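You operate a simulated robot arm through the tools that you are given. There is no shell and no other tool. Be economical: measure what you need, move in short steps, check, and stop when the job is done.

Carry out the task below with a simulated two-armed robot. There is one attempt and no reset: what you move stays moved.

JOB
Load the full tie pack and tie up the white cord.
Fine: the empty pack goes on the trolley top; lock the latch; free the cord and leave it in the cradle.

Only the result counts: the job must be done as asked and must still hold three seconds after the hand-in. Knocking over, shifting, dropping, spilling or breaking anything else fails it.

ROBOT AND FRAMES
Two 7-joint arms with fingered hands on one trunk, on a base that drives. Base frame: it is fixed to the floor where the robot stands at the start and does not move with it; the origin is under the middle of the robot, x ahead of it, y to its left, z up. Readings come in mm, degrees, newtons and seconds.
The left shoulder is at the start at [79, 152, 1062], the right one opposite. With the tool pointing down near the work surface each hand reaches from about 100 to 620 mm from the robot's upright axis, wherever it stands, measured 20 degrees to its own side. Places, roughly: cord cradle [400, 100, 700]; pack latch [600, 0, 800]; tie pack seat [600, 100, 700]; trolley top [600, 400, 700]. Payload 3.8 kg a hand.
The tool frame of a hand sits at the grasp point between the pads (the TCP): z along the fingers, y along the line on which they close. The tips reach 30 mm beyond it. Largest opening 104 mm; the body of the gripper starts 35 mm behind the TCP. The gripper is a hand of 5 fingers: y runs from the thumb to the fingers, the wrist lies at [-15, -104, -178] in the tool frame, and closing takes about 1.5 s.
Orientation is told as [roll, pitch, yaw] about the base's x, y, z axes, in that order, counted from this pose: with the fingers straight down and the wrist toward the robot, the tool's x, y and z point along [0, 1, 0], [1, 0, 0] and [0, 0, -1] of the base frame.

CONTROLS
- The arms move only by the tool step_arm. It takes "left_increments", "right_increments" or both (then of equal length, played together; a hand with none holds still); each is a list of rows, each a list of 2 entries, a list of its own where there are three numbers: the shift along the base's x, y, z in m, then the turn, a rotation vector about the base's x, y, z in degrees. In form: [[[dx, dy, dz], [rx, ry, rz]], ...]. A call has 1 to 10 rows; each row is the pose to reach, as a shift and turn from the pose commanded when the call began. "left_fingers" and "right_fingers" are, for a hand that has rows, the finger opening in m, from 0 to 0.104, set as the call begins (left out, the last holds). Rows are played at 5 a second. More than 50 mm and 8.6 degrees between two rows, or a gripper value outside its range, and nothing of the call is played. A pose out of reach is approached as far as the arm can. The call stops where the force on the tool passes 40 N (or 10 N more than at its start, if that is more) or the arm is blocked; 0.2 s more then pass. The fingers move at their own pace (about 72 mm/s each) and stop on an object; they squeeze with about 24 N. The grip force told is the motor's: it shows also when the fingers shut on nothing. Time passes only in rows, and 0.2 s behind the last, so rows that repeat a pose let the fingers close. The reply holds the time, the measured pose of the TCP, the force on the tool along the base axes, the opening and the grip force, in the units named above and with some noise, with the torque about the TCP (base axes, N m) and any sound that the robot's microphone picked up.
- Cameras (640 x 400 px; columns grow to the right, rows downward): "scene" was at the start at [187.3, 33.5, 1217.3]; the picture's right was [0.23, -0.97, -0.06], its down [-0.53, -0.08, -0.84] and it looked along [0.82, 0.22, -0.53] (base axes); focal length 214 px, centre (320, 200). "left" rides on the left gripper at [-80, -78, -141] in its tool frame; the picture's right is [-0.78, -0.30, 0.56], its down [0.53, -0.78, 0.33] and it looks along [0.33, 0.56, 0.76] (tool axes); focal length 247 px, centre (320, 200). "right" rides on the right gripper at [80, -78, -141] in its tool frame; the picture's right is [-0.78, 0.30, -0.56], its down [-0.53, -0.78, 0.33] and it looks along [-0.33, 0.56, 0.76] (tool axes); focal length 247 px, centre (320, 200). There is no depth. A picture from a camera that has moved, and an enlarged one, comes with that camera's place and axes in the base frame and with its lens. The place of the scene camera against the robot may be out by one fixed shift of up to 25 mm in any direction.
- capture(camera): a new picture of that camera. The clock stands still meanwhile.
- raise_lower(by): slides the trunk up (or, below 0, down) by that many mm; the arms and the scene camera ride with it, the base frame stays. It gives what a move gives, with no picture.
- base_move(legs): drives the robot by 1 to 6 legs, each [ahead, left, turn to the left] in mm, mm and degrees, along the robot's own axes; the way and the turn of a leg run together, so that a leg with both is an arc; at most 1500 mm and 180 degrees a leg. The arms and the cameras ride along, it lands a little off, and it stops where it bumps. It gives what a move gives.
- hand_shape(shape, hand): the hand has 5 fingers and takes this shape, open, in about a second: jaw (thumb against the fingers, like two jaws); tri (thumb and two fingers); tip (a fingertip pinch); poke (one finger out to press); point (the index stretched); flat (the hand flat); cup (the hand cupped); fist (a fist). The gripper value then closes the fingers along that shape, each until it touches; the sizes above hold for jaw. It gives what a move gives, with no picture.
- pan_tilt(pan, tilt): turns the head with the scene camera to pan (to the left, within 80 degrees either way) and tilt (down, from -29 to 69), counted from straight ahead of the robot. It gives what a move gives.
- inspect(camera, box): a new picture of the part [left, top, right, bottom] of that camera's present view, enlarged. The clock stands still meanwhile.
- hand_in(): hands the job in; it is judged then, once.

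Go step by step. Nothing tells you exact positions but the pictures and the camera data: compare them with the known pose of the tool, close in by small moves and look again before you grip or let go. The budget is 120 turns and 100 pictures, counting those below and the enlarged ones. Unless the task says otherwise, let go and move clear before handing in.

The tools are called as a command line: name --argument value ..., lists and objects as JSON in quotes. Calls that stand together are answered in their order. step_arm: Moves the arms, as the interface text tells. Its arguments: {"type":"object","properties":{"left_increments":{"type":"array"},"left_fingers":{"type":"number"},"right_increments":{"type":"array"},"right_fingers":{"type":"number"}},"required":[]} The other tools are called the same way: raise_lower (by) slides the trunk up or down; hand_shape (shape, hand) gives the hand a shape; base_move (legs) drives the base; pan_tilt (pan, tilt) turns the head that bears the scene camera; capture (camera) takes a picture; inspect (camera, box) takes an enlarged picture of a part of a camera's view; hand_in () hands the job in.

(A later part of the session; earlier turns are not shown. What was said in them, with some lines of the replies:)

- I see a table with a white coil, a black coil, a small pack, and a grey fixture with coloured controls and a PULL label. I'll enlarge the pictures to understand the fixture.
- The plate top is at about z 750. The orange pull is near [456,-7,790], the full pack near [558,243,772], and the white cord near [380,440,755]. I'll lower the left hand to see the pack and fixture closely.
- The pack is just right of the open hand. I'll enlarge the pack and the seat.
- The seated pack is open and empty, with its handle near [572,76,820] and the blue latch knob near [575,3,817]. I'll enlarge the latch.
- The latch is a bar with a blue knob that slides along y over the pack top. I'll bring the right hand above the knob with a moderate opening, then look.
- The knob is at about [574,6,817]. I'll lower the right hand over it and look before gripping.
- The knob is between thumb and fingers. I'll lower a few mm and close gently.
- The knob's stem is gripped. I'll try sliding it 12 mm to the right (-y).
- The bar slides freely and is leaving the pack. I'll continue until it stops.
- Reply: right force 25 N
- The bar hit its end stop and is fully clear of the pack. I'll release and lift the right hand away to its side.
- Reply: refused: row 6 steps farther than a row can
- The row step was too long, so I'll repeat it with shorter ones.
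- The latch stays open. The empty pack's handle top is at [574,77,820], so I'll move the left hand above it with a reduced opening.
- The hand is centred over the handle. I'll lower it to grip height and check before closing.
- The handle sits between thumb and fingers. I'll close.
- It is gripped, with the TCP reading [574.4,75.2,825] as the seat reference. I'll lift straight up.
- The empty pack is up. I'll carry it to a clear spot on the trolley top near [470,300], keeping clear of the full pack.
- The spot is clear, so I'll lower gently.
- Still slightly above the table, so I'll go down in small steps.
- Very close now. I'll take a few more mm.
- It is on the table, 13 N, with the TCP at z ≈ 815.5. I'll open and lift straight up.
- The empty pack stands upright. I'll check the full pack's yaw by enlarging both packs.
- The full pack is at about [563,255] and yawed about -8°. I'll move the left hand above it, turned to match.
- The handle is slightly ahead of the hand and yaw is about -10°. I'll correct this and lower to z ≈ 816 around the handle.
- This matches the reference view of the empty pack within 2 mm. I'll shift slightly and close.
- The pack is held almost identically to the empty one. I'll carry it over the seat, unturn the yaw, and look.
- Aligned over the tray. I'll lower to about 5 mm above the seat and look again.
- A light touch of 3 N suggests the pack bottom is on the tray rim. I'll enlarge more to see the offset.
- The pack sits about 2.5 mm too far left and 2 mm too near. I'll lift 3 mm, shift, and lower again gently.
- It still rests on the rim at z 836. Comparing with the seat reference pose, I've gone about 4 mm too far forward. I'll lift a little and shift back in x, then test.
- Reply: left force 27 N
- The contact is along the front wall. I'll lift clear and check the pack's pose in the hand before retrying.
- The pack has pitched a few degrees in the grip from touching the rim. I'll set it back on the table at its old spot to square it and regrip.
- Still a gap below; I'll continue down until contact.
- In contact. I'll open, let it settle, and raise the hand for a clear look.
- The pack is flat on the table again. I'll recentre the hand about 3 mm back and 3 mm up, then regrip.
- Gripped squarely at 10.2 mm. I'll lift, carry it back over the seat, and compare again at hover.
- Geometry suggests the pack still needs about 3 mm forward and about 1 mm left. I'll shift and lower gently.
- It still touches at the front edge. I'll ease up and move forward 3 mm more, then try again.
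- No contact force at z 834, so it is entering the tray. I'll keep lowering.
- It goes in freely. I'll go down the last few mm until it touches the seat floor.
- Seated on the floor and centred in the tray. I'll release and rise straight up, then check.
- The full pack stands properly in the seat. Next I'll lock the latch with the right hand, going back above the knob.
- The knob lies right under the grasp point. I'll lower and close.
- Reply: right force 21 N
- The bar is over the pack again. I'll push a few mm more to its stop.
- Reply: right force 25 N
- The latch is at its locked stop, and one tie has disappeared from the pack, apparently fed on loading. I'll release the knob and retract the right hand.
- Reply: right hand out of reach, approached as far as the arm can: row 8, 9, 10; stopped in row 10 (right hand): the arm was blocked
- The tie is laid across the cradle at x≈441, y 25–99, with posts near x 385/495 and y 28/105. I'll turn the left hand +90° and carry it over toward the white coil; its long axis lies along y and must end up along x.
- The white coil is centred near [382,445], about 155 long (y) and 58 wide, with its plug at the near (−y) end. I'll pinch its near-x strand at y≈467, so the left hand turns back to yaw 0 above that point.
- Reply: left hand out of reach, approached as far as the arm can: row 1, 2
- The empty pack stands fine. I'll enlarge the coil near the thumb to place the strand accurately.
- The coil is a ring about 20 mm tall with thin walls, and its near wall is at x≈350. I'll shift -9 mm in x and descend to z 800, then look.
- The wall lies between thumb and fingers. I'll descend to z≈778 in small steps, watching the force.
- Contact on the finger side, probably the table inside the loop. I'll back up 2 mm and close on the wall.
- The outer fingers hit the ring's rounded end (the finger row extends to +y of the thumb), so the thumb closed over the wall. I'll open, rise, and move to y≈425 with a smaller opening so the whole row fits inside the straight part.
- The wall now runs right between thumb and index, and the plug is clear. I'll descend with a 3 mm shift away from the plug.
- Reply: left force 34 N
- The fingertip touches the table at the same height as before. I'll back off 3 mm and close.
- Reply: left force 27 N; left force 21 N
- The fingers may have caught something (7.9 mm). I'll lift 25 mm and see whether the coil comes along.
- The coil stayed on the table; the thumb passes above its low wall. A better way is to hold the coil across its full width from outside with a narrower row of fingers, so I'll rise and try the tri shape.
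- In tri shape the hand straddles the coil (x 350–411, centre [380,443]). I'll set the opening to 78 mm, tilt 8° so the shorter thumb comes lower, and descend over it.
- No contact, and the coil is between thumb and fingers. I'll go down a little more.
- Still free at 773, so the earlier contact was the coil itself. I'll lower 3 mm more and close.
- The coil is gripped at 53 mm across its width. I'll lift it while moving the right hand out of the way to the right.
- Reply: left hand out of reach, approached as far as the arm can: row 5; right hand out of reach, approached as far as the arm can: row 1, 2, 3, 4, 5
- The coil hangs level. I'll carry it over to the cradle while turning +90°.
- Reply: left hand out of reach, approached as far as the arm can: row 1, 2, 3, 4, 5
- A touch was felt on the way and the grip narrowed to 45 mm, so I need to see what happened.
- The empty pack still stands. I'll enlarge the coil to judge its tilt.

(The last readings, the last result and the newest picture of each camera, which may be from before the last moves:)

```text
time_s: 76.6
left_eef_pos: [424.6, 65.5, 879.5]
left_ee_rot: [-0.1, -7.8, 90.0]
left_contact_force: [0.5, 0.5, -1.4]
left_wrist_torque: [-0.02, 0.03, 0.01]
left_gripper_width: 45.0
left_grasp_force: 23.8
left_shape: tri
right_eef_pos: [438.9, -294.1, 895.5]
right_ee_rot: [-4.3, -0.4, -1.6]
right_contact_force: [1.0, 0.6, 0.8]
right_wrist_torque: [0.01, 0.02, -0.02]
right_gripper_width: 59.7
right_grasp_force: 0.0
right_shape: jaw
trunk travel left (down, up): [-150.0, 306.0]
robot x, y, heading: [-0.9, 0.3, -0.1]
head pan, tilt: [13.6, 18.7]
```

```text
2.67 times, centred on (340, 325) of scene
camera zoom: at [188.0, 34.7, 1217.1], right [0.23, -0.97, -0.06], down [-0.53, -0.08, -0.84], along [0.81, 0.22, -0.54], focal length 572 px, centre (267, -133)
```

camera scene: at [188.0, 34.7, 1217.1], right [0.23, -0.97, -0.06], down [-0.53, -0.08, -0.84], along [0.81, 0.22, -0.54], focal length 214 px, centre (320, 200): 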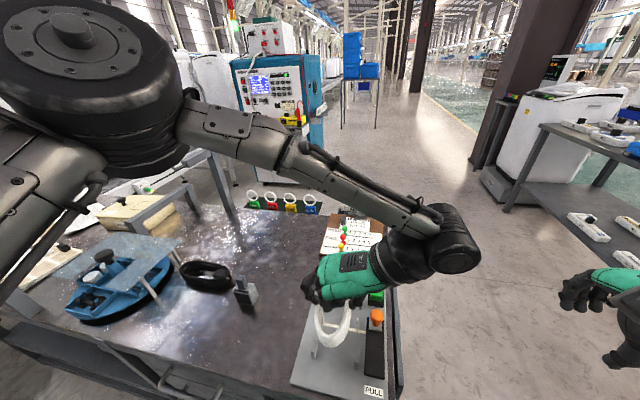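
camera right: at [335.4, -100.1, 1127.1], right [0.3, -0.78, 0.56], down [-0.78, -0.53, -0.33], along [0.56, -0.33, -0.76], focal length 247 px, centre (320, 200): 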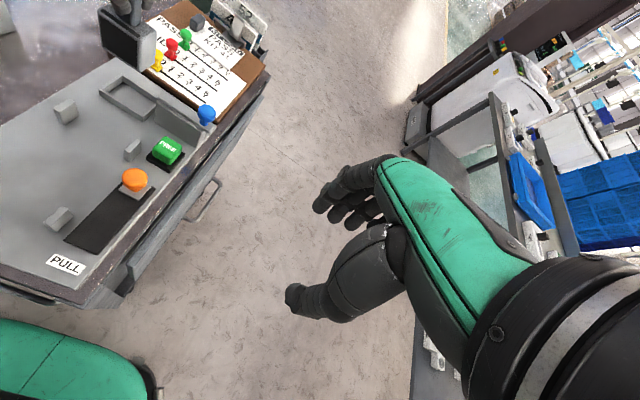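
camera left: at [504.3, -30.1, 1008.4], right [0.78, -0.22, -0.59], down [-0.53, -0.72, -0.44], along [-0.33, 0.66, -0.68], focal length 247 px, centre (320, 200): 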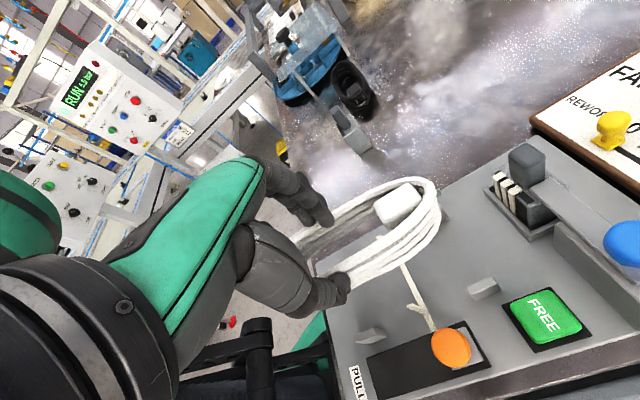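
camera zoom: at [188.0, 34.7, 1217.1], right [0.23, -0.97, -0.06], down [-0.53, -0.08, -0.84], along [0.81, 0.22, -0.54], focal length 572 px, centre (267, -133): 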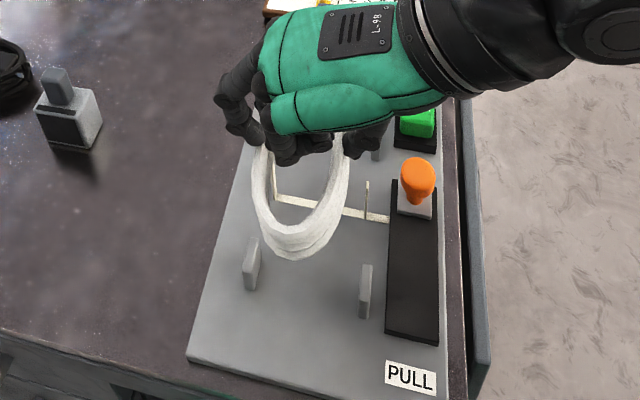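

The coil is held level with its centre within a few mm of the cradle centre (scene-camera shift explains the apparent offset). I'll lower to z≈800 between the posts and check.

step_arm --left_increments '[[[0.002, -0.002, -0.025], [0, 0, 0]], [[0.002, -0.002, -0.05], [0, 0, 0]], [[0.002, -0.002, -0.07], [0, 0, 0]], [[0.002, -0.002, -0.082], [0, 0, 0]], [[0.002, -0.002, -0.082], [0, 0, 0]]]'

inspect --camera "left" --box '[240, 130, 520, 390]'

```text
time_s: 77.7
left_eef_pos: [427.1, 57.3, 804.6]
left_ee_rot: [-0.7, -7.9, 89.8]
left_contact_force: [-3.9, -11.9, 28.0]
left_wrist_torque: [-0.02, -0.19, 0.1]
left_gripper_width: 36.8
left_grasp_force: 24.0
left_shape: tri
right_eef_pos: [433.6, -298.3, 896.1]
right_ee_rot: [-4.2, -0.6, -1.7]
right_contact_force: [-0.5, 0.3, -1.3]
right_wrist_torque: [-0.03, 0.02, 0.01]
right_gripper_width: 59.8
right_grasp_force: 0.0
right_shape: jaw
trunk travel left (down, up): [-150.0, 306.0]
robot x, y, heading: [4.7, 1.3, 0.2]
head pan, tilt: [13.6, 18.7]
stopped in row 5 (left hand): the force on the tool passed its limit at 43 N (the readings are from after the stop); the commanded pose is now the measured one
```

```text
1.54 times, centred on (380, 260) of left
camera zoom: at [503.6, -38.7, 934.6], right [0.78, -0.22, -0.58], down [-0.53, -0.72, -0.44], along [-0.32, 0.66, -0.68], focal length 380 px, centre (228, 108)
```

zoom: 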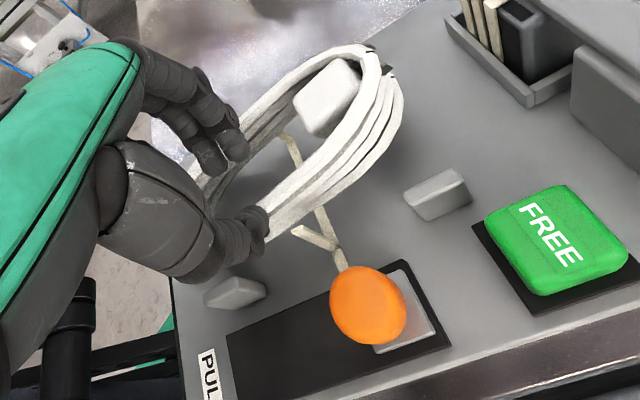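

The coil rests on the left posts; its centre is about 7 mm too far left. I'll raise 14 mm, shift -7 mm in y, and lower again.

step_arm --left_increments '[[[0, 0, 0.008], [0, 0, 0]], [[0, 0, 0.014], [0, 0, 0]], [[0, -0.007, 0.014], [0, 0, 0]], [[0, -0.007, 0.005], [0, 0, 0]], [[0, -0.007, 0], [0, 0, 0]], [[0, -0.007, -0.004], [0, 0, 0]], [[0, -0.007, -0.008], [0, 0, 0]]]'

```text
time_s: 79.2
left_eef_pos: [429.6, 54.9, 801.3]
left_ee_rot: [-1.3, -8.6, 90.2]
left_contact_force: [-3.0, 0.7, 27.4]
left_wrist_torque: [0.27, -0.18, 0.07]
left_gripper_width: 30.8
left_grasp_force: 24.1
left_shape: tri
right_eef_pos: [435.9, -297.2, 896.4]
right_ee_rot: [-4.3, -0.5, -1.6]
right_contact_force: [0.2, 0.8, 0.7]
right_wrist_torque: [0.01, 0.0, -0.04]
right_gripper_width: 59.9
right_grasp_force: 0.1
right_shape: jaw
trunk travel left (down, up): [-150.0, 306.0]
robot x, y, heading: [0.8, -1.1, 0.3]
head pan, tilt: [13.6, 18.7]
stopped in row 7 (left hand): the force on the tool passed its limit at 46 N (the readings are from after the stop); the commanded pose is now the measured one
```

Still blocked and the grip is narrowing. I need one look here.

inspect --camera "left" --box '[240, 150, 440, 310]'

```text
2.50 times, centred on (340, 230) of left
camera zoom: at [506.2, -42.1, 931.9], right [0.79, -0.21, -0.58], down [-0.53, -0.72, -0.46], along [-0.32, 0.66, -0.68], focal length 617 px, centre (270, 125)
```

zoom: 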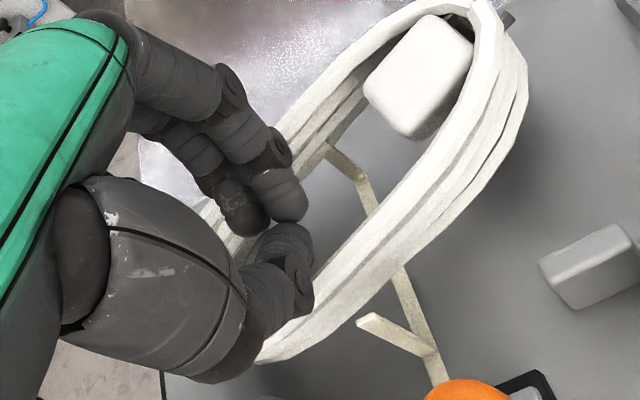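

The fingers have ridden up over the coil, which now lies on something in the cradle. I'll open, rise, and look at how it lies.

step_arm --left_increments '[[[0, 0, 0.002], [0, 0, 0]], [[0, 0, 0.004], [0, 0, 0]], [[0, 0, 0.006], [0, 0, 0]], [[0, 0, 0.012], [0, 0, 0]], [[0, 0, 0.04], [0, 0, 0]], [[0, 0, 0.08], [0, 0, 0]], [[0, 0, 0.11], [0, 0, 0]], [[-0.02, 0.02, 0.14], [0, 0, 0]]]' --left_fingers 0.07

inspect --camera "left" --box '[220, 100, 540, 380]'

```text
time_s: 81.0
left_eef_pos: [407.2, 74.2, 939.6]
left_ee_rot: [-1.0, -8.3, 90.1]
left_contact_force: [0.3, 0.3, 0.2]
left_wrist_torque: [-0.01, -0.02, -0.03]
left_gripper_width: 69.5
left_grasp_force: 0.0
left_shape: tri
right_eef_pos: [436.3, -294.8, 895.7]
right_ee_rot: [-4.4, -0.6, -1.6]
right_contact_force: [0.6, 0.3, -1.0]
right_wrist_torque: [-0.02, 0.0, 0.01]
right_gripper_width: 59.7
right_grasp_force: 0.0
right_shape: jaw
trunk travel left (down, up): [-150.0, 306.0]
robot x, y, heading: [2.6, -1.1, -0.2]
head pan, tilt: [13.6, 18.7]
```

```text
1.43 times, centred on (380, 240) of left
camera zoom: at [485.3, -21.3, 1070.2], right [0.79, -0.21, -0.58], down [-0.53, -0.72, -0.45], along [-0.32, 0.66, -0.68], focal length 353 px, centre (234, 143)
```

zoom: 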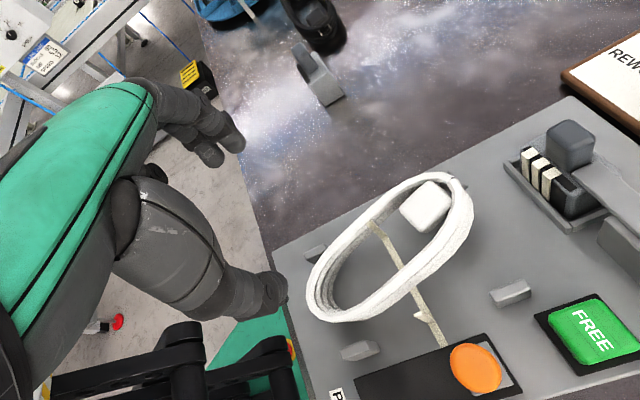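

The coil lies yawed about +11.5° with centre near [445,75], its far end resting on the back-left post; cradle centre is about [447,63]. I'll regrip it aligned with its axis, so I first descend over it.

step_arm --left_increments '[[[0.008, -0.004, -0.03], [0, 0, 6]], [[0.016, -0.007, -0.06], [0, 0, 11.5]], [[0.016, -0.007, -0.1], [0, 0, 11.5]], [[0.016, -0.007, -0.125], [0, 0, 11.5]], [[0.016, -0.007, -0.138], [0, 0, 11.5]], [[0.016, -0.007, -0.143], [0, 0, 11.5]]]' --left_fingers 0.08

```text
time_s: 82.4
left_eef_pos: [426.1, 67.6, 796.6]
left_ee_rot: [-0.9, -8.3, 101.6]
left_contact_force: [-0.1, 0.1, 0.1]
left_wrist_torque: [0.01, 0.02, -0.03]
left_gripper_width: 79.5
left_grasp_force: 0.1
left_shape: tri
right_eef_pos: [437.4, -296.1, 895.3]
right_ee_rot: [-4.3, -0.3, -1.5]
right_contact_force: [-0.1, 0.7, -0.2]
right_wrist_torque: [-0.03, 0.03, -0.01]
right_gripper_width: 59.8
right_grasp_force: 0.0
right_shape: jaw
trunk travel left (down, up): [-150.0, 306.0]
robot x, y, heading: [2.2, -4.0, -0.4]
head pan, tilt: [13.6, 18.7]
```

No contact. I'll lower 8 mm more for a deep grip and close.

step_arm --left_increments '[[[0, 0, -0.004], [0, 0, 0]], [[0, 0, -0.008], [0, 0, 0]], [[0, 0, -0.008], [0, 0, 0]]]'

step_arm --left_increments '[[[0, 0, 0], [0, 0, 0]], [[0, 0, 0], [0, 0, 0]], [[0, 0, 0], [0, 0, 0]], [[0, 0, 0], [0, 0, 0]], [[0, 0, 0], [0, 0, 0]], [[0, 0, 0], [0, 0, 0]]]' --left_fingers 0.035

```text
time_s: 83.2
left_eef_pos: [425.3, 67.7, 788.0]
left_ee_rot: [-0.9, -8.4, 101.6]
left_contact_force: [0.1, 1.0, 0.5]
left_wrist_torque: [0.03, -0.04, 0.04]
left_gripper_width: 79.6
left_grasp_force: 0.1
left_shape: tri
right_eef_pos: [437.6, -296.1, 895.2]
right_ee_rot: [-4.3, -0.4, -1.6]
right_contact_force: [1.1, 0.8, 0.1]
right_wrist_torque: [0.02, 0.03, -0.02]
right_gripper_width: 59.9
right_grasp_force: 0.1
right_shape: jaw
trunk travel left (down, up): [-150.0, 306.0]
robot x, y, heading: [2.5, 0.4, 0.0]
head pan, tilt: [13.6, 18.7]
```

```text
time_s: 84.6
left_eef_pos: [426.5, 67.4, 787.6]
left_ee_rot: [-1.0, -8.3, 101.6]
left_contact_force: [-0.7, 0.6, 0.5]
left_wrist_torque: [0.04, -0.01, 0.0]
left_gripper_width: 52.5
left_grasp_force: 24.2
left_shape: tri
right_eef_pos: [438.5, -295.3, 895.6]
right_ee_rot: [-4.3, -0.6, -1.6]
right_contact_force: [-0.1, -0.1, 0.4]
right_wrist_torque: [-0.04, 0.03, -0.01]
right_gripper_width: 59.7
right_grasp_force: 0.0
right_shape: jaw
trunk travel left (down, up): [-150.0, 306.0]
robot x, y, heading: [-3.2, -3.6, -0.0]
head pan, tilt: [13.6, 18.7]
```

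Gripped fully again at 52 mm. I'll lift 10 mm, turn -11.5° while shifting onto the cradle centre, then lower between the posts.

step_arm --left_increments '[[[0, 0, 0.006], [0, 0, 0]], [[0, 0, 0.012], [0, 0, 0]], [[0, -0.004, 0.012], [0, 0, -6]], [[0.001, -0.008, 0.012], [0, 0, -11.5]], [[0.001, -0.008, 0.012], [0, 0, -11.5]], [[0.001, -0.008, 0.006], [0, 0, -11.5]], [[0.001, -0.008, 0.002], [0, 0, -11.5]], [[0.001, -0.008, -0.002], [0, 0, -11.5]]]'

```text
time_s: 86.4
left_eef_pos: [426.6, 59.7, 786.2]
left_ee_rot: [-1.0, -8.4, 90.1]
left_contact_force: [-0.9, -0.5, -1.6]
left_wrist_torque: [0.03, 0.03, 0.0]
left_gripper_width: 52.6
left_grasp_force: 24.0
left_shape: tri
right_eef_pos: [437.8, -295.9, 894.6]
right_ee_rot: [-4.2, -0.4, -1.6]
right_contact_force: [-0.2, 1.4, -1.1]
right_wrist_torque: [0.0, -0.02, 0.0]
right_gripper_width: 59.8
right_grasp_force: 0.1
right_shape: jaw
trunk travel left (down, up): [-150.0, 306.0]
robot x, y, heading: [-0.6, 3.2, 0.3]
head pan, tilt: [13.6, 18.7]
```

No contact, and the coil weight hangs free between the posts. I'll lower further until it touches.

step_arm --left_increments '[[[0, 0, -0.003], [0, 0, 0]], [[0, 0, -0.006], [0, 0, 0]], [[0, 0, -0.009], [0, 0, 0]]]'

```text
time_s: 87.2
left_eef_pos: [426.3, 59.6, 777.4]
left_ee_rot: [-0.7, -8.3, 90.2]
left_contact_force: [1.1, 0.5, 0.2]
left_wrist_torque: [-0.05, 0.12, 0.02]
left_gripper_width: 52.6
left_grasp_force: 23.9
left_shape: tri
right_eef_pos: [438.1, -295.8, 894.9]
right_ee_rot: [-4.3, -0.4, -1.5]
right_contact_force: [0.0, 0.5, -0.4]
right_wrist_torque: [0.01, -0.01, -0.05]
right_gripper_width: 59.9
right_grasp_force: 0.2
right_shape: jaw
trunk travel left (down, up): [-150.0, 306.0]
robot x, y, heading: [-0.9, -1.8, -0.1]
head pan, tilt: [13.6, 18.7]
```

A light touch at the near end begins. I'll go a few mm more.

step_arm --left_increments '[[[0, 0, -0.002], [0, 0, 0]], [[0, 0, -0.004], [0, 0, 0]], [[0, 0, -0.006], [0, 0, 0]]]'

inspect --camera "left" --box '[240, 130, 520, 390]'

```text
time_s: 88.0
left_eef_pos: [428.1, 60.9, 772.7]
left_ee_rot: [-1.0, -8.3, 90.1]
left_contact_force: [1.9, 0.4, 12.1]
left_wrist_torque: [-0.35, 0.15, -0.05]
left_gripper_width: 53.3
left_grasp_force: 24.0
left_shape: tri
right_eef_pos: [437.0, -296.1, 894.5]
right_ee_rot: [-4.3, -0.5, -1.7]
right_contact_force: [0.3, 0.0, -0.2]
right_wrist_torque: [-0.01, 0.01, 0.04]
right_gripper_width: 59.7
right_grasp_force: 0.1
right_shape: jaw
trunk travel left (down, up): [-150.0, 306.0]
robot x, y, heading: [0.9, -3.0, -0.0]
head pan, tilt: [13.6, 18.7]
```

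```text
1.54 times, centred on (380, 260) of left
camera zoom: at [504.7, -36.6, 902.2], right [0.79, -0.21, -0.58], down [-0.53, -0.72, -0.45], along [-0.32, 0.66, -0.68], focal length 380 px, centre (228, 108)
```

zoom: 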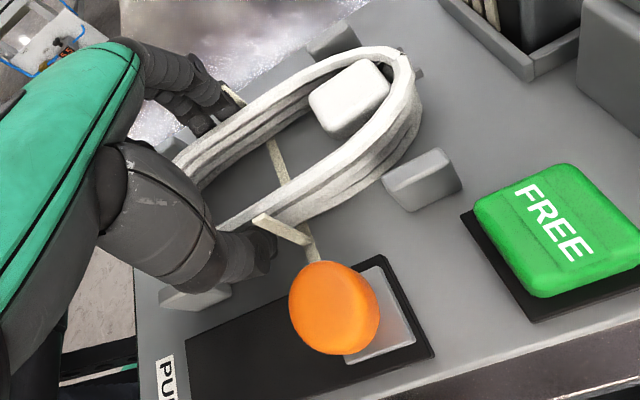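

The coil lies between all posts and between the upright tie ends. I'll raise 2 mm, open, and lift straight up and away to the left.

step_arm --left_increments '[[[0, 0, 0.003], [0, 0, 0]], [[0, 0, 0.003], [0, 0, 0]], [[0, 0, 0.003], [0, 0, 0]], [[0, 0, 0.02], [0, 0, 0]], [[0, 0, 0.05], [0, 0, 0]], [[0, 0, 0.09], [0, 0, 0]], [[0, 0, 0.13], [0, 0, 0]], [[-0.01, 0.03, 0.15], [0, 0, 0]], [[-0.02, 0.07, 0.16], [0, 0, 0]], [[-0.02, 0.11, 0.17], [0, 0, 0]]]' --left_fingers 0.072

inspect --camera "scene" --box '[270, 230, 410, 400]'

```text
time_s: 90.2
left_eef_pos: [406.3, 171.8, 940.7]
left_ee_rot: [-0.9, -8.2, 90.1]
left_contact_force: [0.5, 0.6, 0.7]
left_wrist_torque: [-0.02, -0.02, 0.02]
left_gripper_width: 71.6
left_grasp_force: 0.2
left_shape: tri
right_eef_pos: [437.2, -295.5, 895.7]
right_ee_rot: [-4.3, -0.5, -1.6]
right_contact_force: [-0.4, 1.2, 0.3]
right_wrist_torque: [-0.01, 0.0, -0.01]
right_gripper_width: 60.0
right_grasp_force: 0.1
right_shape: jaw
trunk travel left (down, up): [-150.0, 306.0]
robot x, y, heading: [1.7, 1.0, -0.2]
head pan, tilt: [13.6, 18.7]
```

```text
2.35 times, centred on (340, 315) of scene
camera zoom: at [187.2, 34.8, 1217.3], right [0.23, -0.97, -0.06], down [-0.53, -0.08, -0.84], along [0.82, 0.22, -0.53], focal length 505 px, centre (273, -71)
```

zoom: 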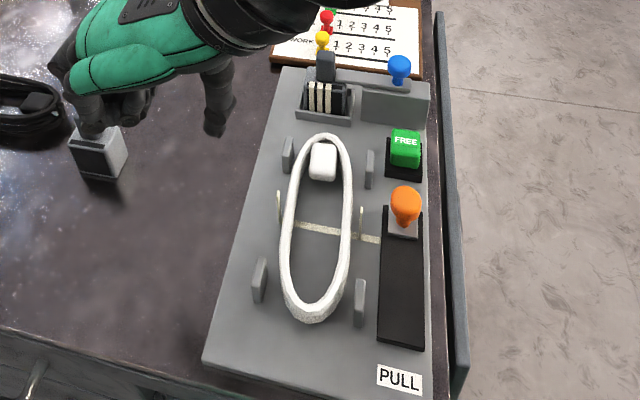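

The coil sits neatly in the cradle with the tie around its waist. Next I'll pull the orange slider: the right hand goes over its knob (≈[460,-9,790]) with a 44 mm opening.

step_arm --right_increments '[[[0.003, 0.04, 0.01], [2, 0, 1]], [[0.006, 0.08, 0.02], [4, 0.5, 1.6]], [[0.01, 0.125, 0.02], [4.3, 0.5, 1.6]], [[0.013, 0.168, 0.02], [4.3, 0.5, 1.6]], [[0.016, 0.21, 0.02], [4.3, 0.5, 1.6]], [[0.02, 0.25, 0.02], [4.3, 0.5, 1.6]], [[0.023, 0.287, 0.01], [4.3, 0.5, 1.6]], [[0.023, 0.287, -0.03], [4.3, 0.5, 1.6]], [[0.023, 0.287, -0.055], [4.3, 0.5, 1.6]]]' --right_fingers 0.044

capture --camera "right"

```text
time_s: 92.0
left_eef_pos: [409.4, 171.1, 939.4]
left_ee_rot: [-1.0, -8.3, 90.1]
left_contact_force: [-0.1, -0.7, -0.8]
left_wrist_torque: [-0.02, 0.0, 0.05]
left_gripper_width: 71.9
left_grasp_force: 0.1
left_shape: tri
right_eef_pos: [495.4, -25.2, 945.7]
right_ee_rot: [-2.2, -11.1, -1.2]
right_contact_force: [0.3, -0.1, 0.0]
right_wrist_torque: [-0.02, -0.04, -0.02]
right_gripper_width: 44.0
right_grasp_force: 0.0
right_shape: jaw
right hand out of reach, approached as far as the arm can: row 1, 2, 3, 4
trunk travel left (down, up): [-150.0, 306.0]
robot x, y, heading: [2.0, -0.5, -0.2]
head pan, tilt: [13.6, 18.7]
stopped in row 8 (right hand): the arm was blocked; the commanded pose is now the measured one
```

```text
0 pictures are left
camera right: at [394.0, 63.7, 1065.8], right [0.16, -0.76, 0.63], down [-0.71, -0.53, -0.45], along [0.68, -0.38, -0.63], focal length 247 px, centre (320, 200)
```

right: 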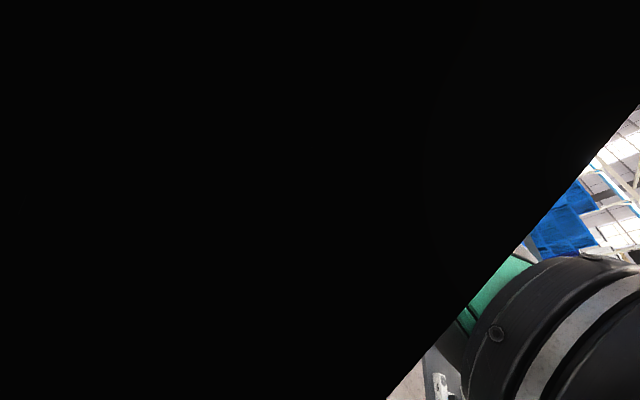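

The right hand met the left forearm, and no pictures remain, so I go by positions and force. First I'll back the right hand off to the right.

step_arm --right_increments '[[[0, -0.03, 0.01], [0, 0, 0]], [[0, -0.07, 0.01], [0, 0, 0]], [[0, -0.11, 0.01], [0, 0, 0]], [[0, -0.15, 0.01], [0, 0, 0]]]'

```text
time_s: 93.0
left_eef_pos: [406.4, 168.3, 939.1]
left_ee_rot: [-0.9, -8.3, 90.1]
left_contact_force: [-0.5, -0.4, -0.2]
left_wrist_torque: [-0.02, -0.03, 0.01]
left_gripper_width: 71.6
left_grasp_force: 0.1
left_shape: tri
right_eef_pos: [494.6, -173.3, 957.0]
right_ee_rot: [-2.0, -10.9, -1.0]
right_contact_force: [-0.9, 0.2, 0.3]
right_wrist_torque: [0.03, -0.03, 0.0]
right_gripper_width: 44.2
right_grasp_force: 0.0
right_shape: jaw
trunk travel left (down, up): [-150.0, 306.0]
robot x, y, heading: [1.4, -0.1, -0.1]
head pan, tilt: [13.6, 18.7]
```

Now I'll turn the left hand back to yaw 0 and take it to its earlier clear place on the left.

step_arm --left_increments '[[[0.01, 0.008, 0.005], [0, 0, -8.2]], [[0.02, 0.016, 0.01], [0, 0, -16.4]], [[0.03, 0.024, 0.015], [0, 0, -24.6]], [[0.04, 0.032, 0.015], [0, 0, -32.8]], [[0.05, 0.04, 0.015], [0, 0, -41]], [[0.055, 0.045, 0.015], [0, 0, -49.2]]]'

step_arm --left_increments '[[[0.005, 0.015, 0], [0, 0, -8.2]], [[0.01, 0.03, 0], [0, 0, -16.4]], [[0.015, 0.045, 0], [0, 0, -24.6]], [[0.02, 0.06, 0], [0, 0, -32.8]], [[0.02, 0.07, 0], [0, 0, -40.8]]]'

```text
time_s: 94.4
left_eef_pos: [462.8, 215.9, 954.6]
left_ee_rot: [-0.9, -8.3, 40.8]
left_contact_force: [0.2, 0.1, 0.3]
left_wrist_torque: [0.01, -0.02, -0.03]
left_gripper_width: 71.6
left_grasp_force: 0.1
left_shape: tri
right_eef_pos: [493.5, -171.4, 955.8]
right_ee_rot: [-2.1, -10.9, -1.0]
right_contact_force: [0.4, -0.1, -0.5]
right_wrist_torque: [-0.01, 0.0, -0.03]
right_gripper_width: 44.2
right_grasp_force: 0.0
right_shape: jaw
trunk travel left (down, up): [-150.0, 306.0]
robot x, y, heading: [0.8, -1.8, -0.0]
head pan, tilt: [13.6, 18.7]
```

```text
time_s: 95.6
left_eef_pos: [482.0, 285.9, 956.0]
left_ee_rot: [-0.9, -8.4, -0.1]
left_contact_force: [-0.5, 0.1, -0.6]
left_wrist_torque: [0.0, -0.01, 0.02]
left_gripper_width: 71.7
left_grasp_force: 0.1
left_shape: tri
right_eef_pos: [493.9, -172.4, 955.7]
right_ee_rot: [-2.1, -11.1, -1.0]
right_contact_force: [-0.1, -0.7, 0.7]
right_wrist_torque: [-0.05, 0.01, -0.01]
right_gripper_width: 44.3
right_grasp_force: 0.0
right_shape: jaw
trunk travel left (down, up): [-150.0, 306.0]
robot x, y, heading: [-1.4, -1.7, 0.1]
head pan, tilt: [13.6, 18.7]
```

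The left side is clear. I'll bring the right hand upright above the orange knob at [457,-8].

step_arm --right_increments '[[[-0.005, 0.02, 0], [1, 5, 0.5]], [[-0.012, 0.05, 0], [2.1, 11, 1]], [[-0.018, 0.08, 0], [2.1, 11, 1]], [[-0.025, 0.115, -0.01], [2.1, 11, 1]], [[-0.031, 0.145, -0.03], [2.1, 11, 1]], [[-0.037, 0.164, -0.06], [2.1, 11, 1]], [[-0.037, 0.164, -0.09], [2.1, 11, 1]], [[-0.037, 0.164, -0.11], [2.1, 11, 1]]]' --right_fingers 0.044

```text
time_s: 97.1
left_eef_pos: [482.4, 285.4, 956.5]
left_ee_rot: [-1.0, -8.3, 0.1]
left_contact_force: [-0.3, -1.0, -0.5]
left_wrist_torque: [0.0, 0.0, -0.02]
left_gripper_width: 71.9
left_grasp_force: 0.0
left_shape: tri
right_eef_pos: [489.9, -24.6, 946.5]
right_ee_rot: [-2.8, -10.5, -1.5]
right_contact_force: [-0.4, 0.0, -0.5]
right_wrist_torque: [0.01, -0.03, -0.01]
right_gripper_width: 44.2
right_grasp_force: 0.0
right_shape: jaw
right hand out of reach, approached as far as the arm can: row 2, 3, 4, 5
trunk travel left (down, up): [-150.0, 306.0]
robot x, y, heading: [-1.1, 0.9, -0.2]
head pan, tilt: [13.6, 18.7]
stopped in row 7 (right hand): the arm was blocked; the commanded pose is now the measured one
```

It is the right arm's own posture that is at a limit. I'll unwind it by rising toward its starting pose.

step_arm --right_increments '[[[-0.005, -0.015, 0.04], [0.5, 2, 0.3]], [[-0.015, -0.03, 0.08], [1, 4, 0.6]], [[-0.025, -0.045, 0.12], [1.5, 6, 0.9]], [[-0.04, -0.06, 0.155], [2, 8, 1.2]], [[-0.055, -0.075, 0.185], [2.8, 10.5, 1.5]], [[-0.075, -0.088, 0.21], [2.8, 10.5, 1.5]], [[-0.075, -0.088, 0.21], [2.8, 10.5, 1.5]]]'

```text
time_s: 98.7
left_eef_pos: [482.2, 284.8, 954.6]
left_ee_rot: [-0.9, -8.3, 0.2]
left_contact_force: [-0.6, -0.1, -0.3]
left_wrist_torque: [-0.02, 0.0, -0.05]
left_gripper_width: 71.7
left_grasp_force: 0.1
left_shape: tri
right_eef_pos: [575.1, -98.2, 999.4]
right_ee_rot: [0.2, -0.1, -0.1]
right_contact_force: [-0.3, 0.6, 0.1]
right_wrist_torque: [0.02, 0.04, 0.0]
right_gripper_width: 44.0
right_grasp_force: 0.0
right_shape: jaw
right hand out of reach, approached as far as the arm can: row 1, 2, 3, 4, 5, 6, 7
trunk travel left (down, up): [-150.0, 306.0]
robot x, y, heading: [-0.6, 1.0, 0.2]
head pan, tilt: [13.6, 18.7]
```

The folded arm is the limit, so I'll raise the trunk 150 mm to give the right arm room to reach down.

raise_lower --by 150

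step_arm --right_increments '[[[-0.015, 0.012, -0.04], [0, 0, 0]], [[-0.03, 0.025, -0.08], [0, 0, 0]], [[-0.045, 0.038, -0.12], [0, 0, 0]], [[-0.06, 0.05, -0.16], [0, 0, 0]], [[-0.075, 0.065, -0.2], [0, 0, 0]], [[-0.095, 0.078, -0.24], [0, 0, 0]], [[-0.118, 0.09, -0.265], [0, 0, 0]], [[-0.118, 0.09, -0.265], [0, 0, 0]]]'

```text
time_s: 100.5
left_eef_pos: [482.3, 284.6, 1106.4]
left_ee_rot: [-0.8, -8.3, 0.1]
left_contact_force: [-0.3, -0.1, 0.8]
left_wrist_torque: [0.02, 0.05, -0.01]
left_gripper_width: 71.5
left_grasp_force: 0.1
left_shape: tri
right_eef_pos: [575.4, -97.2, 1147.4]
right_ee_rot: [0.2, 0.3, -0.1]
right_contact_force: [0.2, -0.1, -0.4]
right_wrist_torque: [0.01, 0.01, -0.02]
right_gripper_width: 44.1
right_grasp_force: 0.1
right_shape: jaw
trunk travel left (down, up): [-300.0, 156.0]
robot x, y, heading: [2.0, 2.1, 0.2]
head pan, tilt: [13.6, 18.7]
```

```text
time_s: 101.8
left_eef_pos: [482.1, 284.6, 1104.8]
left_ee_rot: [-0.9, -8.3, 0.1]
left_contact_force: [0.2, -0.2, 0.6]
left_wrist_torque: [0.01, -0.01, 0.0]
left_gripper_width: 71.9
left_grasp_force: 0.0
left_shape: tri
right_eef_pos: [545.0, -41.6, 1025.6]
right_ee_rot: [-1.1, -11.1, -0.9]
right_contact_force: [0.3, -0.1, 0.4]
right_wrist_torque: [0.02, -0.01, 0.03]
right_gripper_width: 44.1
right_grasp_force: 0.1
right_shape: jaw
trunk travel left (down, up): [-300.0, 156.0]
robot x, y, heading: [-2.9, 2.2, -0.1]
head pan, tilt: [13.6, 18.7]
stopped in row 6 (right hand): the arm was blocked; the commanded pose is now the measured one
```

Blocked again in the same wrist posture. I'll take the right arm fully back to its start posture (relative to the trunk) to reset the elbow.

step_arm --right_increments '[[[0.005, -0.01, 0.04], [0.3, 3, 0.2]], [[0.005, -0.02, 0.08], [0.6, 6, 0.5]], [[0.0, -0.03, 0.12], [1.1, 9, 0.7]], [[-0.015, -0.04, 0.16], [1.1, 11, 0.9]], [[-0.035, -0.05, 0.2], [1.1, 11, 0.9]], [[-0.06, -0.055, 0.235], [1.1, 11, 0.9]], [[-0.09, -0.06, 0.265], [1.1, 11, 0.9]], [[-0.13, -0.07, 0.283], [1.1, 11, 0.9]], [[-0.13, -0.07, 0.283], [1.1, 11, 0.9]]]'

```text
time_s: 103.8
left_eef_pos: [482.4, 284.8, 1106.5]
left_ee_rot: [-0.9, -8.4, 0.1]
left_contact_force: [0.0, -0.2, -0.5]
left_wrist_torque: [-0.01, -0.04, -0.01]
left_gripper_width: 71.5
left_grasp_force: 0.0
left_shape: tri
right_eef_pos: [566.8, -105.9, 1241.3]
right_ee_rot: [0.0, -0.1, -0.1]
right_contact_force: [-0.6, -0.1, -0.3]
right_wrist_torque: [-0.02, 0.0, -0.01]
right_gripper_width: 44.3
right_grasp_force: 0.0
right_shape: jaw
right hand out of reach, approached as far as the arm can: row 4, 5, 6, 7, 8, 9
trunk travel left (down, up): [-300.0, 156.0]
robot x, y, heading: [-1.0, 0.9, -0.2]
head pan, tilt: [13.6, 18.7]
```

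The right arm can't fold back, so I'll use the left hand (tri shape, narrow) for the orange slider. I'll shift the right arm aside and bring the left hand over above the knob at z≈930.

step_arm --right_increments '[[[0, -0.04, 0], [0, 0, 0]], [[0, -0.08, 0], [0, 0, 0]], [[0, -0.12, 0], [0, 0, 0]], [[0, -0.16, 0], [0, 0, 0]], [[0, -0.2, 0], [0, 0, 0]], [[0, -0.2, 0], [0, 0, 0]], [[0, -0.2, 0], [0, 0, 0]], [[0, -0.2, 0], [0, 0, 0]]]' --left_increments '[[[0, -0.035, -0.02], [0, 4, 0]], [[0, -0.07, -0.04], [0, 8.3, 0]], [[0, -0.105, -0.06], [0, 8.3, 0]], [[0, -0.14, -0.08], [0, 8.3, 0]], [[-0.005, -0.18, -0.1], [0, 8.3, 0]], [[-0.01, -0.22, -0.12], [0, 8.3, 0]], [[-0.02, -0.26, -0.14], [0, 8.3, 0]], [[-0.025, -0.295, -0.16], [0, 8.3, 0]]]' --left_fingers 0.044

```text
time_s: 105.6
left_eef_pos: [457.9, -12.4, 944.2]
left_ee_rot: [-0.9, 0.0, 0.1]
left_contact_force: [0.0, -0.8, -0.4]
left_wrist_torque: [0.03, 0.04, 0.0]
left_gripper_width: 43.9
left_grasp_force: 0.0
left_shape: tri
right_eef_pos: [562.9, -310.1, 1240.9]
right_ee_rot: [0.0, -0.1, -0.2]
right_contact_force: [-0.2, -0.1, -0.2]
right_wrist_torque: [0.04, 0.01, 0.01]
right_gripper_width: 43.9
right_grasp_force: 0.1
right_shape: jaw
trunk travel left (down, up): [-300.0, 156.0]
robot x, y, heading: [-0.5, -1.7, -0.1]
head pan, tilt: [13.6, 18.7]
```

Reached well. I'll descend over the knob in steps, watching the force.

step_arm --left_increments '[[[0, 0.003, -0.04], [0, 0, 0]], [[0, 0.003, -0.08], [0, 0, 0]], [[0, 0.003, -0.11], [0, 0, 0]], [[0, 0.003, -0.125], [0, 0, 0]], [[0, 0.003, -0.135], [0, 0, 0]], [[0, 0.003, -0.141], [0, 0, 0]]]'

```text
time_s: 107.0
left_eef_pos: [458.1, -6.8, 805.2]
left_ee_rot: [-0.9, 0.0, 0.1]
left_contact_force: [0.2, 0.4, -0.5]
left_wrist_torque: [0.01, -0.01, -0.04]
left_gripper_width: 44.3
left_grasp_force: 0.0
left_shape: tri
right_eef_pos: [563.2, -306.7, 1241.2]
right_ee_rot: [0.0, -0.1, 0.0]
right_contact_force: [-0.9, 0.0, 0.0]
right_wrist_torque: [-0.01, 0.03, 0.01]
right_gripper_width: 44.3
right_grasp_force: 0.1
right_shape: jaw
trunk travel left (down, up): [-300.0, 156.0]
robot x, y, heading: [-0.3, -1.0, 0.0]
head pan, tilt: [13.6, 18.7]
```

No contact. I'll lower 6 mm more and close on the knob.

step_arm --left_increments '[[[0, -0.001, -0.003], [0, 0, 0]], [[0, -0.001, -0.006], [0, 0, 0]]]'

step_arm --left_increments '[[[0, 0, 0], [0, 0, 0]], [[0, 0, 0], [0, 0, 0]], [[0, 0, 0], [0, 0, 0]], [[0, 0, 0], [0, 0, 0]], [[0, 0, 0], [0, 0, 0]], [[0, 0, 0], [0, 0, 0]]]' --left_fingers 0

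```text
time_s: 107.6
left_eef_pos: [456.3, -8.1, 798.7]
left_ee_rot: [-0.9, 0.0, 0.1]
left_contact_force: [0.0, 0.5, 0.1]
left_wrist_torque: [0.0, -0.01, 0.0]
left_gripper_width: 44.1
left_grasp_force: 0.0
left_shape: tri
right_eef_pos: [562.2, -306.0, 1241.3]
right_ee_rot: [0.0, -0.1, -0.1]
right_contact_force: [0.0, 0.4, 0.3]
right_wrist_torque: [0.01, -0.01, -0.02]
right_gripper_width: 44.1
right_grasp_force: 0.0
right_shape: jaw
trunk travel left (down, up): [-300.0, 156.0]
robot x, y, heading: [-2.1, -0.1, -0.2]
head pan, tilt: [13.6, 18.7]
```

```text
time_s: 109.0
left_eef_pos: [458.0, -8.3, 799.0]
left_ee_rot: [-1.0, 0.0, 0.1]
left_contact_force: [-0.9, 0.5, -1.9]
left_wrist_torque: [0.04, -0.06, 0.03]
left_gripper_width: 16.1
left_grasp_force: 24.3
left_shape: tri
right_eef_pos: [563.1, -307.8, 1240.9]
right_ee_rot: [0.0, -0.1, -0.1]
right_contact_force: [-0.2, 0.3, -0.1]
right_wrist_torque: [-0.02, 0.02, 0.0]
right_gripper_width: 44.3
right_grasp_force: 0.0
right_shape: jaw
trunk travel left (down, up): [-300.0, 156.0]
robot x, y, heading: [-0.0, -2.4, -0.3]
head pan, tilt: [13.6, 18.7]
```

The knob is held (16 mm). I'll pull toward -x and watch the force.

step_arm --left_increments '[[[-0.006, 0, 0], [0, 0, 0]], [[-0.012, 0, 0], [0, 0, 0]], [[-0.018, 0, 0], [0, 0, 0]], [[-0.024, 0, 0], [0, 0, 0]], [[-0.03, 0, 0], [0, 0, 0]]]'

```text
time_s: 110.2
left_eef_pos: [428.6, -7.9, 798.4]
left_ee_rot: [-0.9, -0.1, 0.0]
left_contact_force: [1.3, 0.6, -1.5]
left_wrist_torque: [0.02, -0.15, 0.03]
left_gripper_width: 15.8
left_grasp_force: 23.6
left_shape: tri
right_eef_pos: [562.7, -306.5, 1240.9]
right_ee_rot: [-0.1, -0.1, -0.1]
right_contact_force: [1.0, -0.9, -0.6]
right_wrist_torque: [-0.01, 0.02, -0.03]
right_gripper_width: 44.1
right_grasp_force: 0.1
right_shape: jaw
trunk travel left (down, up): [-300.0, 156.0]
robot x, y, heading: [-1.1, 4.3, 0.2]
head pan, tilt: [13.6, 18.7]
```

It slides with little resistance. I'll continue toward the end of the track.

step_arm --left_increments '[[[-0.008, 0, 0], [0, 0, 0]], [[-0.016, 0, 0], [0, 0, 0]], [[-0.024, 0, 0], [0, 0, 0]], [[-0.032, 0, 0], [0, 0, 0]], [[-0.04, 0, 0], [0, 0, 0]], [[-0.048, 0, 0], [0, 0, 0]]]'

```text
time_s: 111.6
left_eef_pos: [383.9, -5.5, 801.2]
left_ee_rot: [-0.9, -0.3, 0.3]
left_contact_force: [29.3, 5.2, 6.5]
left_wrist_torque: [0.18, -0.88, 0.19]
left_gripper_width: 16.8
left_grasp_force: 23.9
left_shape: tri
right_eef_pos: [565.6, -306.7, 1239.6]
right_ee_rot: [-0.1, 0.0, -0.1]
right_contact_force: [0.9, 0.6, 0.3]
right_wrist_torque: [0.02, -0.04, 0.03]
right_gripper_width: 44.1
right_grasp_force: 0.1
right_shape: jaw
trunk travel left (down, up): [-300.0, 156.0]
robot x, y, heading: [0.7, 1.2, -0.0]
head pan, tilt: [13.6, 18.7]
```

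A firm stop of 29 N at x≈384. I'll push 3 mm more to be sure it's the end stop.

step_arm --left_increments '[[[-0.0015, 0, 0], [0, 0, 0]], [[-0.003, 0, 0], [0, 0, 0]], [[-0.003, 0, 0], [0, 0, 0]]]'

```text
time_s: 112.4
left_eef_pos: [381.0, -6.5, 799.9]
left_ee_rot: [-0.8, -0.6, 0.2]
left_contact_force: [30.0, 8.4, 13.7]
left_wrist_torque: [0.15, -1.02, 0.29]
left_gripper_width: 18.2
left_grasp_force: 23.6
left_shape: tri
right_eef_pos: [566.1, -306.1, 1241.1]
right_ee_rot: [-0.1, 0.1, -0.1]
right_contact_force: [-0.3, 0.2, 1.0]
right_wrist_torque: [-0.01, -0.01, 0.05]
right_gripper_width: 44.0
right_grasp_force: 0.0
right_shape: jaw
trunk travel left (down, up): [-300.0, 156.0]
robot x, y, heading: [-1.6, -3.7, 0.1]
head pan, tilt: [13.6, 18.7]
```

The slider is at its end stop, so the tie is pulled. I'll relax, release, and rise, then move above the FREE button ([522,-7,775]) with the fingers closed.

step_arm --left_increments '[[[0.003, 0, 0], [0, 0, 0]], [[0.003, 0, 0], [0, 0, 0]], [[0.003, 0, 0], [0, 0, 0]], [[0.003, 0, 0], [0, 0, 0]], [[0.003, 0, 0.03], [0, 0, 0]], [[0.003, 0, 0.07], [0, 0, 0]], [[0.003, 0, 0.1], [0, 0, 0]]]' --left_fingers 0.05

step_arm --left_increments '[[[0.045, 0, 0], [0, 0, 0]], [[0.09, 0, 0], [0, 0, 0]], [[0.132, -0.001, 0], [0, 0, 0]], [[0.132, -0.001, 0], [0, 0, 0]], [[0.132, -0.001, -0.03], [0, 0, 0]], [[0.132, -0.001, -0.06], [0, 0, 0]], [[0.132, -0.001, -0.08], [0, 0, 0]]]' --left_fingers 0

```text
time_s: 114.0
left_eef_pos: [379.5, 6.0, 890.3]
left_ee_rot: [1.6, 0.0, -0.1]
left_contact_force: [0.0, -0.1, -0.3]
left_wrist_torque: [0.06, -0.01, -0.01]
left_gripper_width: 49.9
left_grasp_force: 0.0
left_shape: tri
right_eef_pos: [563.1, -307.9, 1241.4]
right_ee_rot: [0.0, -0.1, -0.2]
right_contact_force: [0.4, 0.0, 0.3]
right_wrist_torque: [0.04, -0.03, 0.01]
right_gripper_width: 44.3
right_grasp_force: 0.1
right_shape: jaw
trunk travel left (down, up): [-300.0, 156.0]
robot x, y, heading: [1.3, 1.9, 0.1]
head pan, tilt: [13.6, 18.7]
```

```text
time_s: 115.6
left_eef_pos: [510.1, -9.8, 817.5]
left_ee_rot: [-1.1, 0.0, 0.0]
left_contact_force: [-0.1, 0.6, -0.3]
left_wrist_torque: [0.01, 0.0, 0.01]
left_gripper_width: 0.0
left_grasp_force: 23.3
left_shape: tri
right_eef_pos: [561.9, -307.8, 1242.2]
right_ee_rot: [0.0, -0.1, -0.1]
right_contact_force: [0.6, 0.3, 0.0]
right_wrist_torque: [-0.01, 0.02, -0.01]
right_gripper_width: 44.0
right_grasp_force: 0.0
right_shape: jaw
trunk travel left (down, up): [-300.0, 156.0]
robot x, y, heading: [-1.0, 2.7, 0.1]
head pan, tilt: [13.6, 18.7]
```

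Above the button, closed. I'll press down in small steps.

step_arm --left_increments '[[[0.006, 0.002, -0.003], [0, 0, 0]], [[0.006, 0.002, -0.008], [0, 0, 0]], [[0.006, 0.002, -0.013], [0, 0, 0]], [[0.006, 0.002, -0.017], [0, 0, 0]]]'

```text
time_s: 116.6
left_eef_pos: [517.2, -4.6, 799.7]
left_ee_rot: [-0.7, 0.0, 0.1]
left_contact_force: [-0.4, -0.2, 0.0]
left_wrist_torque: [0.02, 0.01, -0.01]
left_gripper_width: 0.0
left_grasp_force: 23.7
left_shape: tri
right_eef_pos: [562.9, -307.0, 1242.0]
right_ee_rot: [0.1, 0.0, -0.2]
right_contact_force: [0.2, -0.1, 0.8]
right_wrist_torque: [0.02, 0.03, -0.01]
right_gripper_width: 44.2
right_grasp_force: 0.0
right_shape: jaw
trunk travel left (down, up): [-300.0, 156.0]
robot x, y, heading: [1.3, -2.2, -0.1]
head pan, tilt: [13.6, 18.7]
```

step_arm --left_increments '[[[0, -0.001, -0.003], [0, 0, 0]], [[0, -0.001, -0.006], [0, 0, 0]], [[0, -0.001, -0.009], [0, 0, 0]], [[0, -0.001, -0.012], [0, 0, 0]]]'

```text
time_s: 117.6
left_eef_pos: [518.0, -2.4, 788.4]
left_ee_rot: [-0.2, -0.2, 0.1]
left_contact_force: [0.3, -2.3, 6.6]
left_wrist_torque: [-0.06, -0.03, -0.02]
left_gripper_width: 0.0
left_grasp_force: 24.3
left_shape: tri
right_eef_pos: [562.1, -307.2, 1242.0]
right_ee_rot: [0.0, 0.0, -0.1]
right_contact_force: [-0.6, -0.7, 0.2]
right_wrist_torque: [0.0, 0.02, -0.02]
right_gripper_width: 44.1
right_grasp_force: 0.2
right_shape: jaw
trunk travel left (down, up): [-300.0, 156.0]
robot x, y, heading: [-1.2, 3.1, 0.0]
head pan, tilt: [13.6, 18.7]
heard: click
```

A click was heard: the FREE button was pressed. I'll lift straight up and move clear.

step_arm --left_increments '[[[0, 0, 0.01], [0, 0, 0]], [[0, 0, 0.05], [0, 0, 0]], [[0, 0, 0.1], [0, 0, 0]], [[0, 0, 0.15], [0, 0, 0]], [[-0.02, 0.04, 0.17], [0, 0, 0]], [[-0.04, 0.08, 0.18], [0, 0, 0]], [[-0.05, 0.12, 0.2], [0, 0, 0]], [[-0.05, 0.15, 0.22], [0, 0, 0]]]'

```text
time_s: 119.4
left_eef_pos: [466.7, 142.0, 1009.3]
left_ee_rot: [-1.0, 0.1, -0.1]
left_contact_force: [-0.1, 1.1, 0.1]
left_wrist_torque: [-0.03, 0.01, -0.04]
left_gripper_width: 0.0
left_grasp_force: 23.7
left_shape: tri
right_eef_pos: [562.6, -306.5, 1242.0]
right_ee_rot: [-0.1, -0.1, -0.1]
right_contact_force: [1.0, 0.5, 0.4]
right_wrist_torque: [0.02, 0.0, 0.01]
right_gripper_width: 44.1
right_grasp_force: 0.1
right_shape: jaw
trunk travel left (down, up): [-300.0, 156.0]
robot x, y, heading: [-0.1, -1.4, 0.1]
head pan, tilt: [13.6, 18.7]
```

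Both hands are clear and all steps have been carried out, so I'm handing in.

hand_in

```text
The job is handed in.
```

I went through every step and handed in, but I had no pictures left for the last two steps (pull and free), so the finished tie is not confirmed by sight.

- **Packs:** the full tie pack is in the seat, and the empty one stands on the trolley top.
- **Latch:** slid back to its locked stop over the full pack.
- **Cord:** the white cord is in the cradle. The last picture there showed it between the posts, with the tie lying across under its middle.
- **Tying:** I pulled the orange slider about 75 mm, to a firm stop at about 30 N.
- **Freeing:** I pressed FREE and heard a click.
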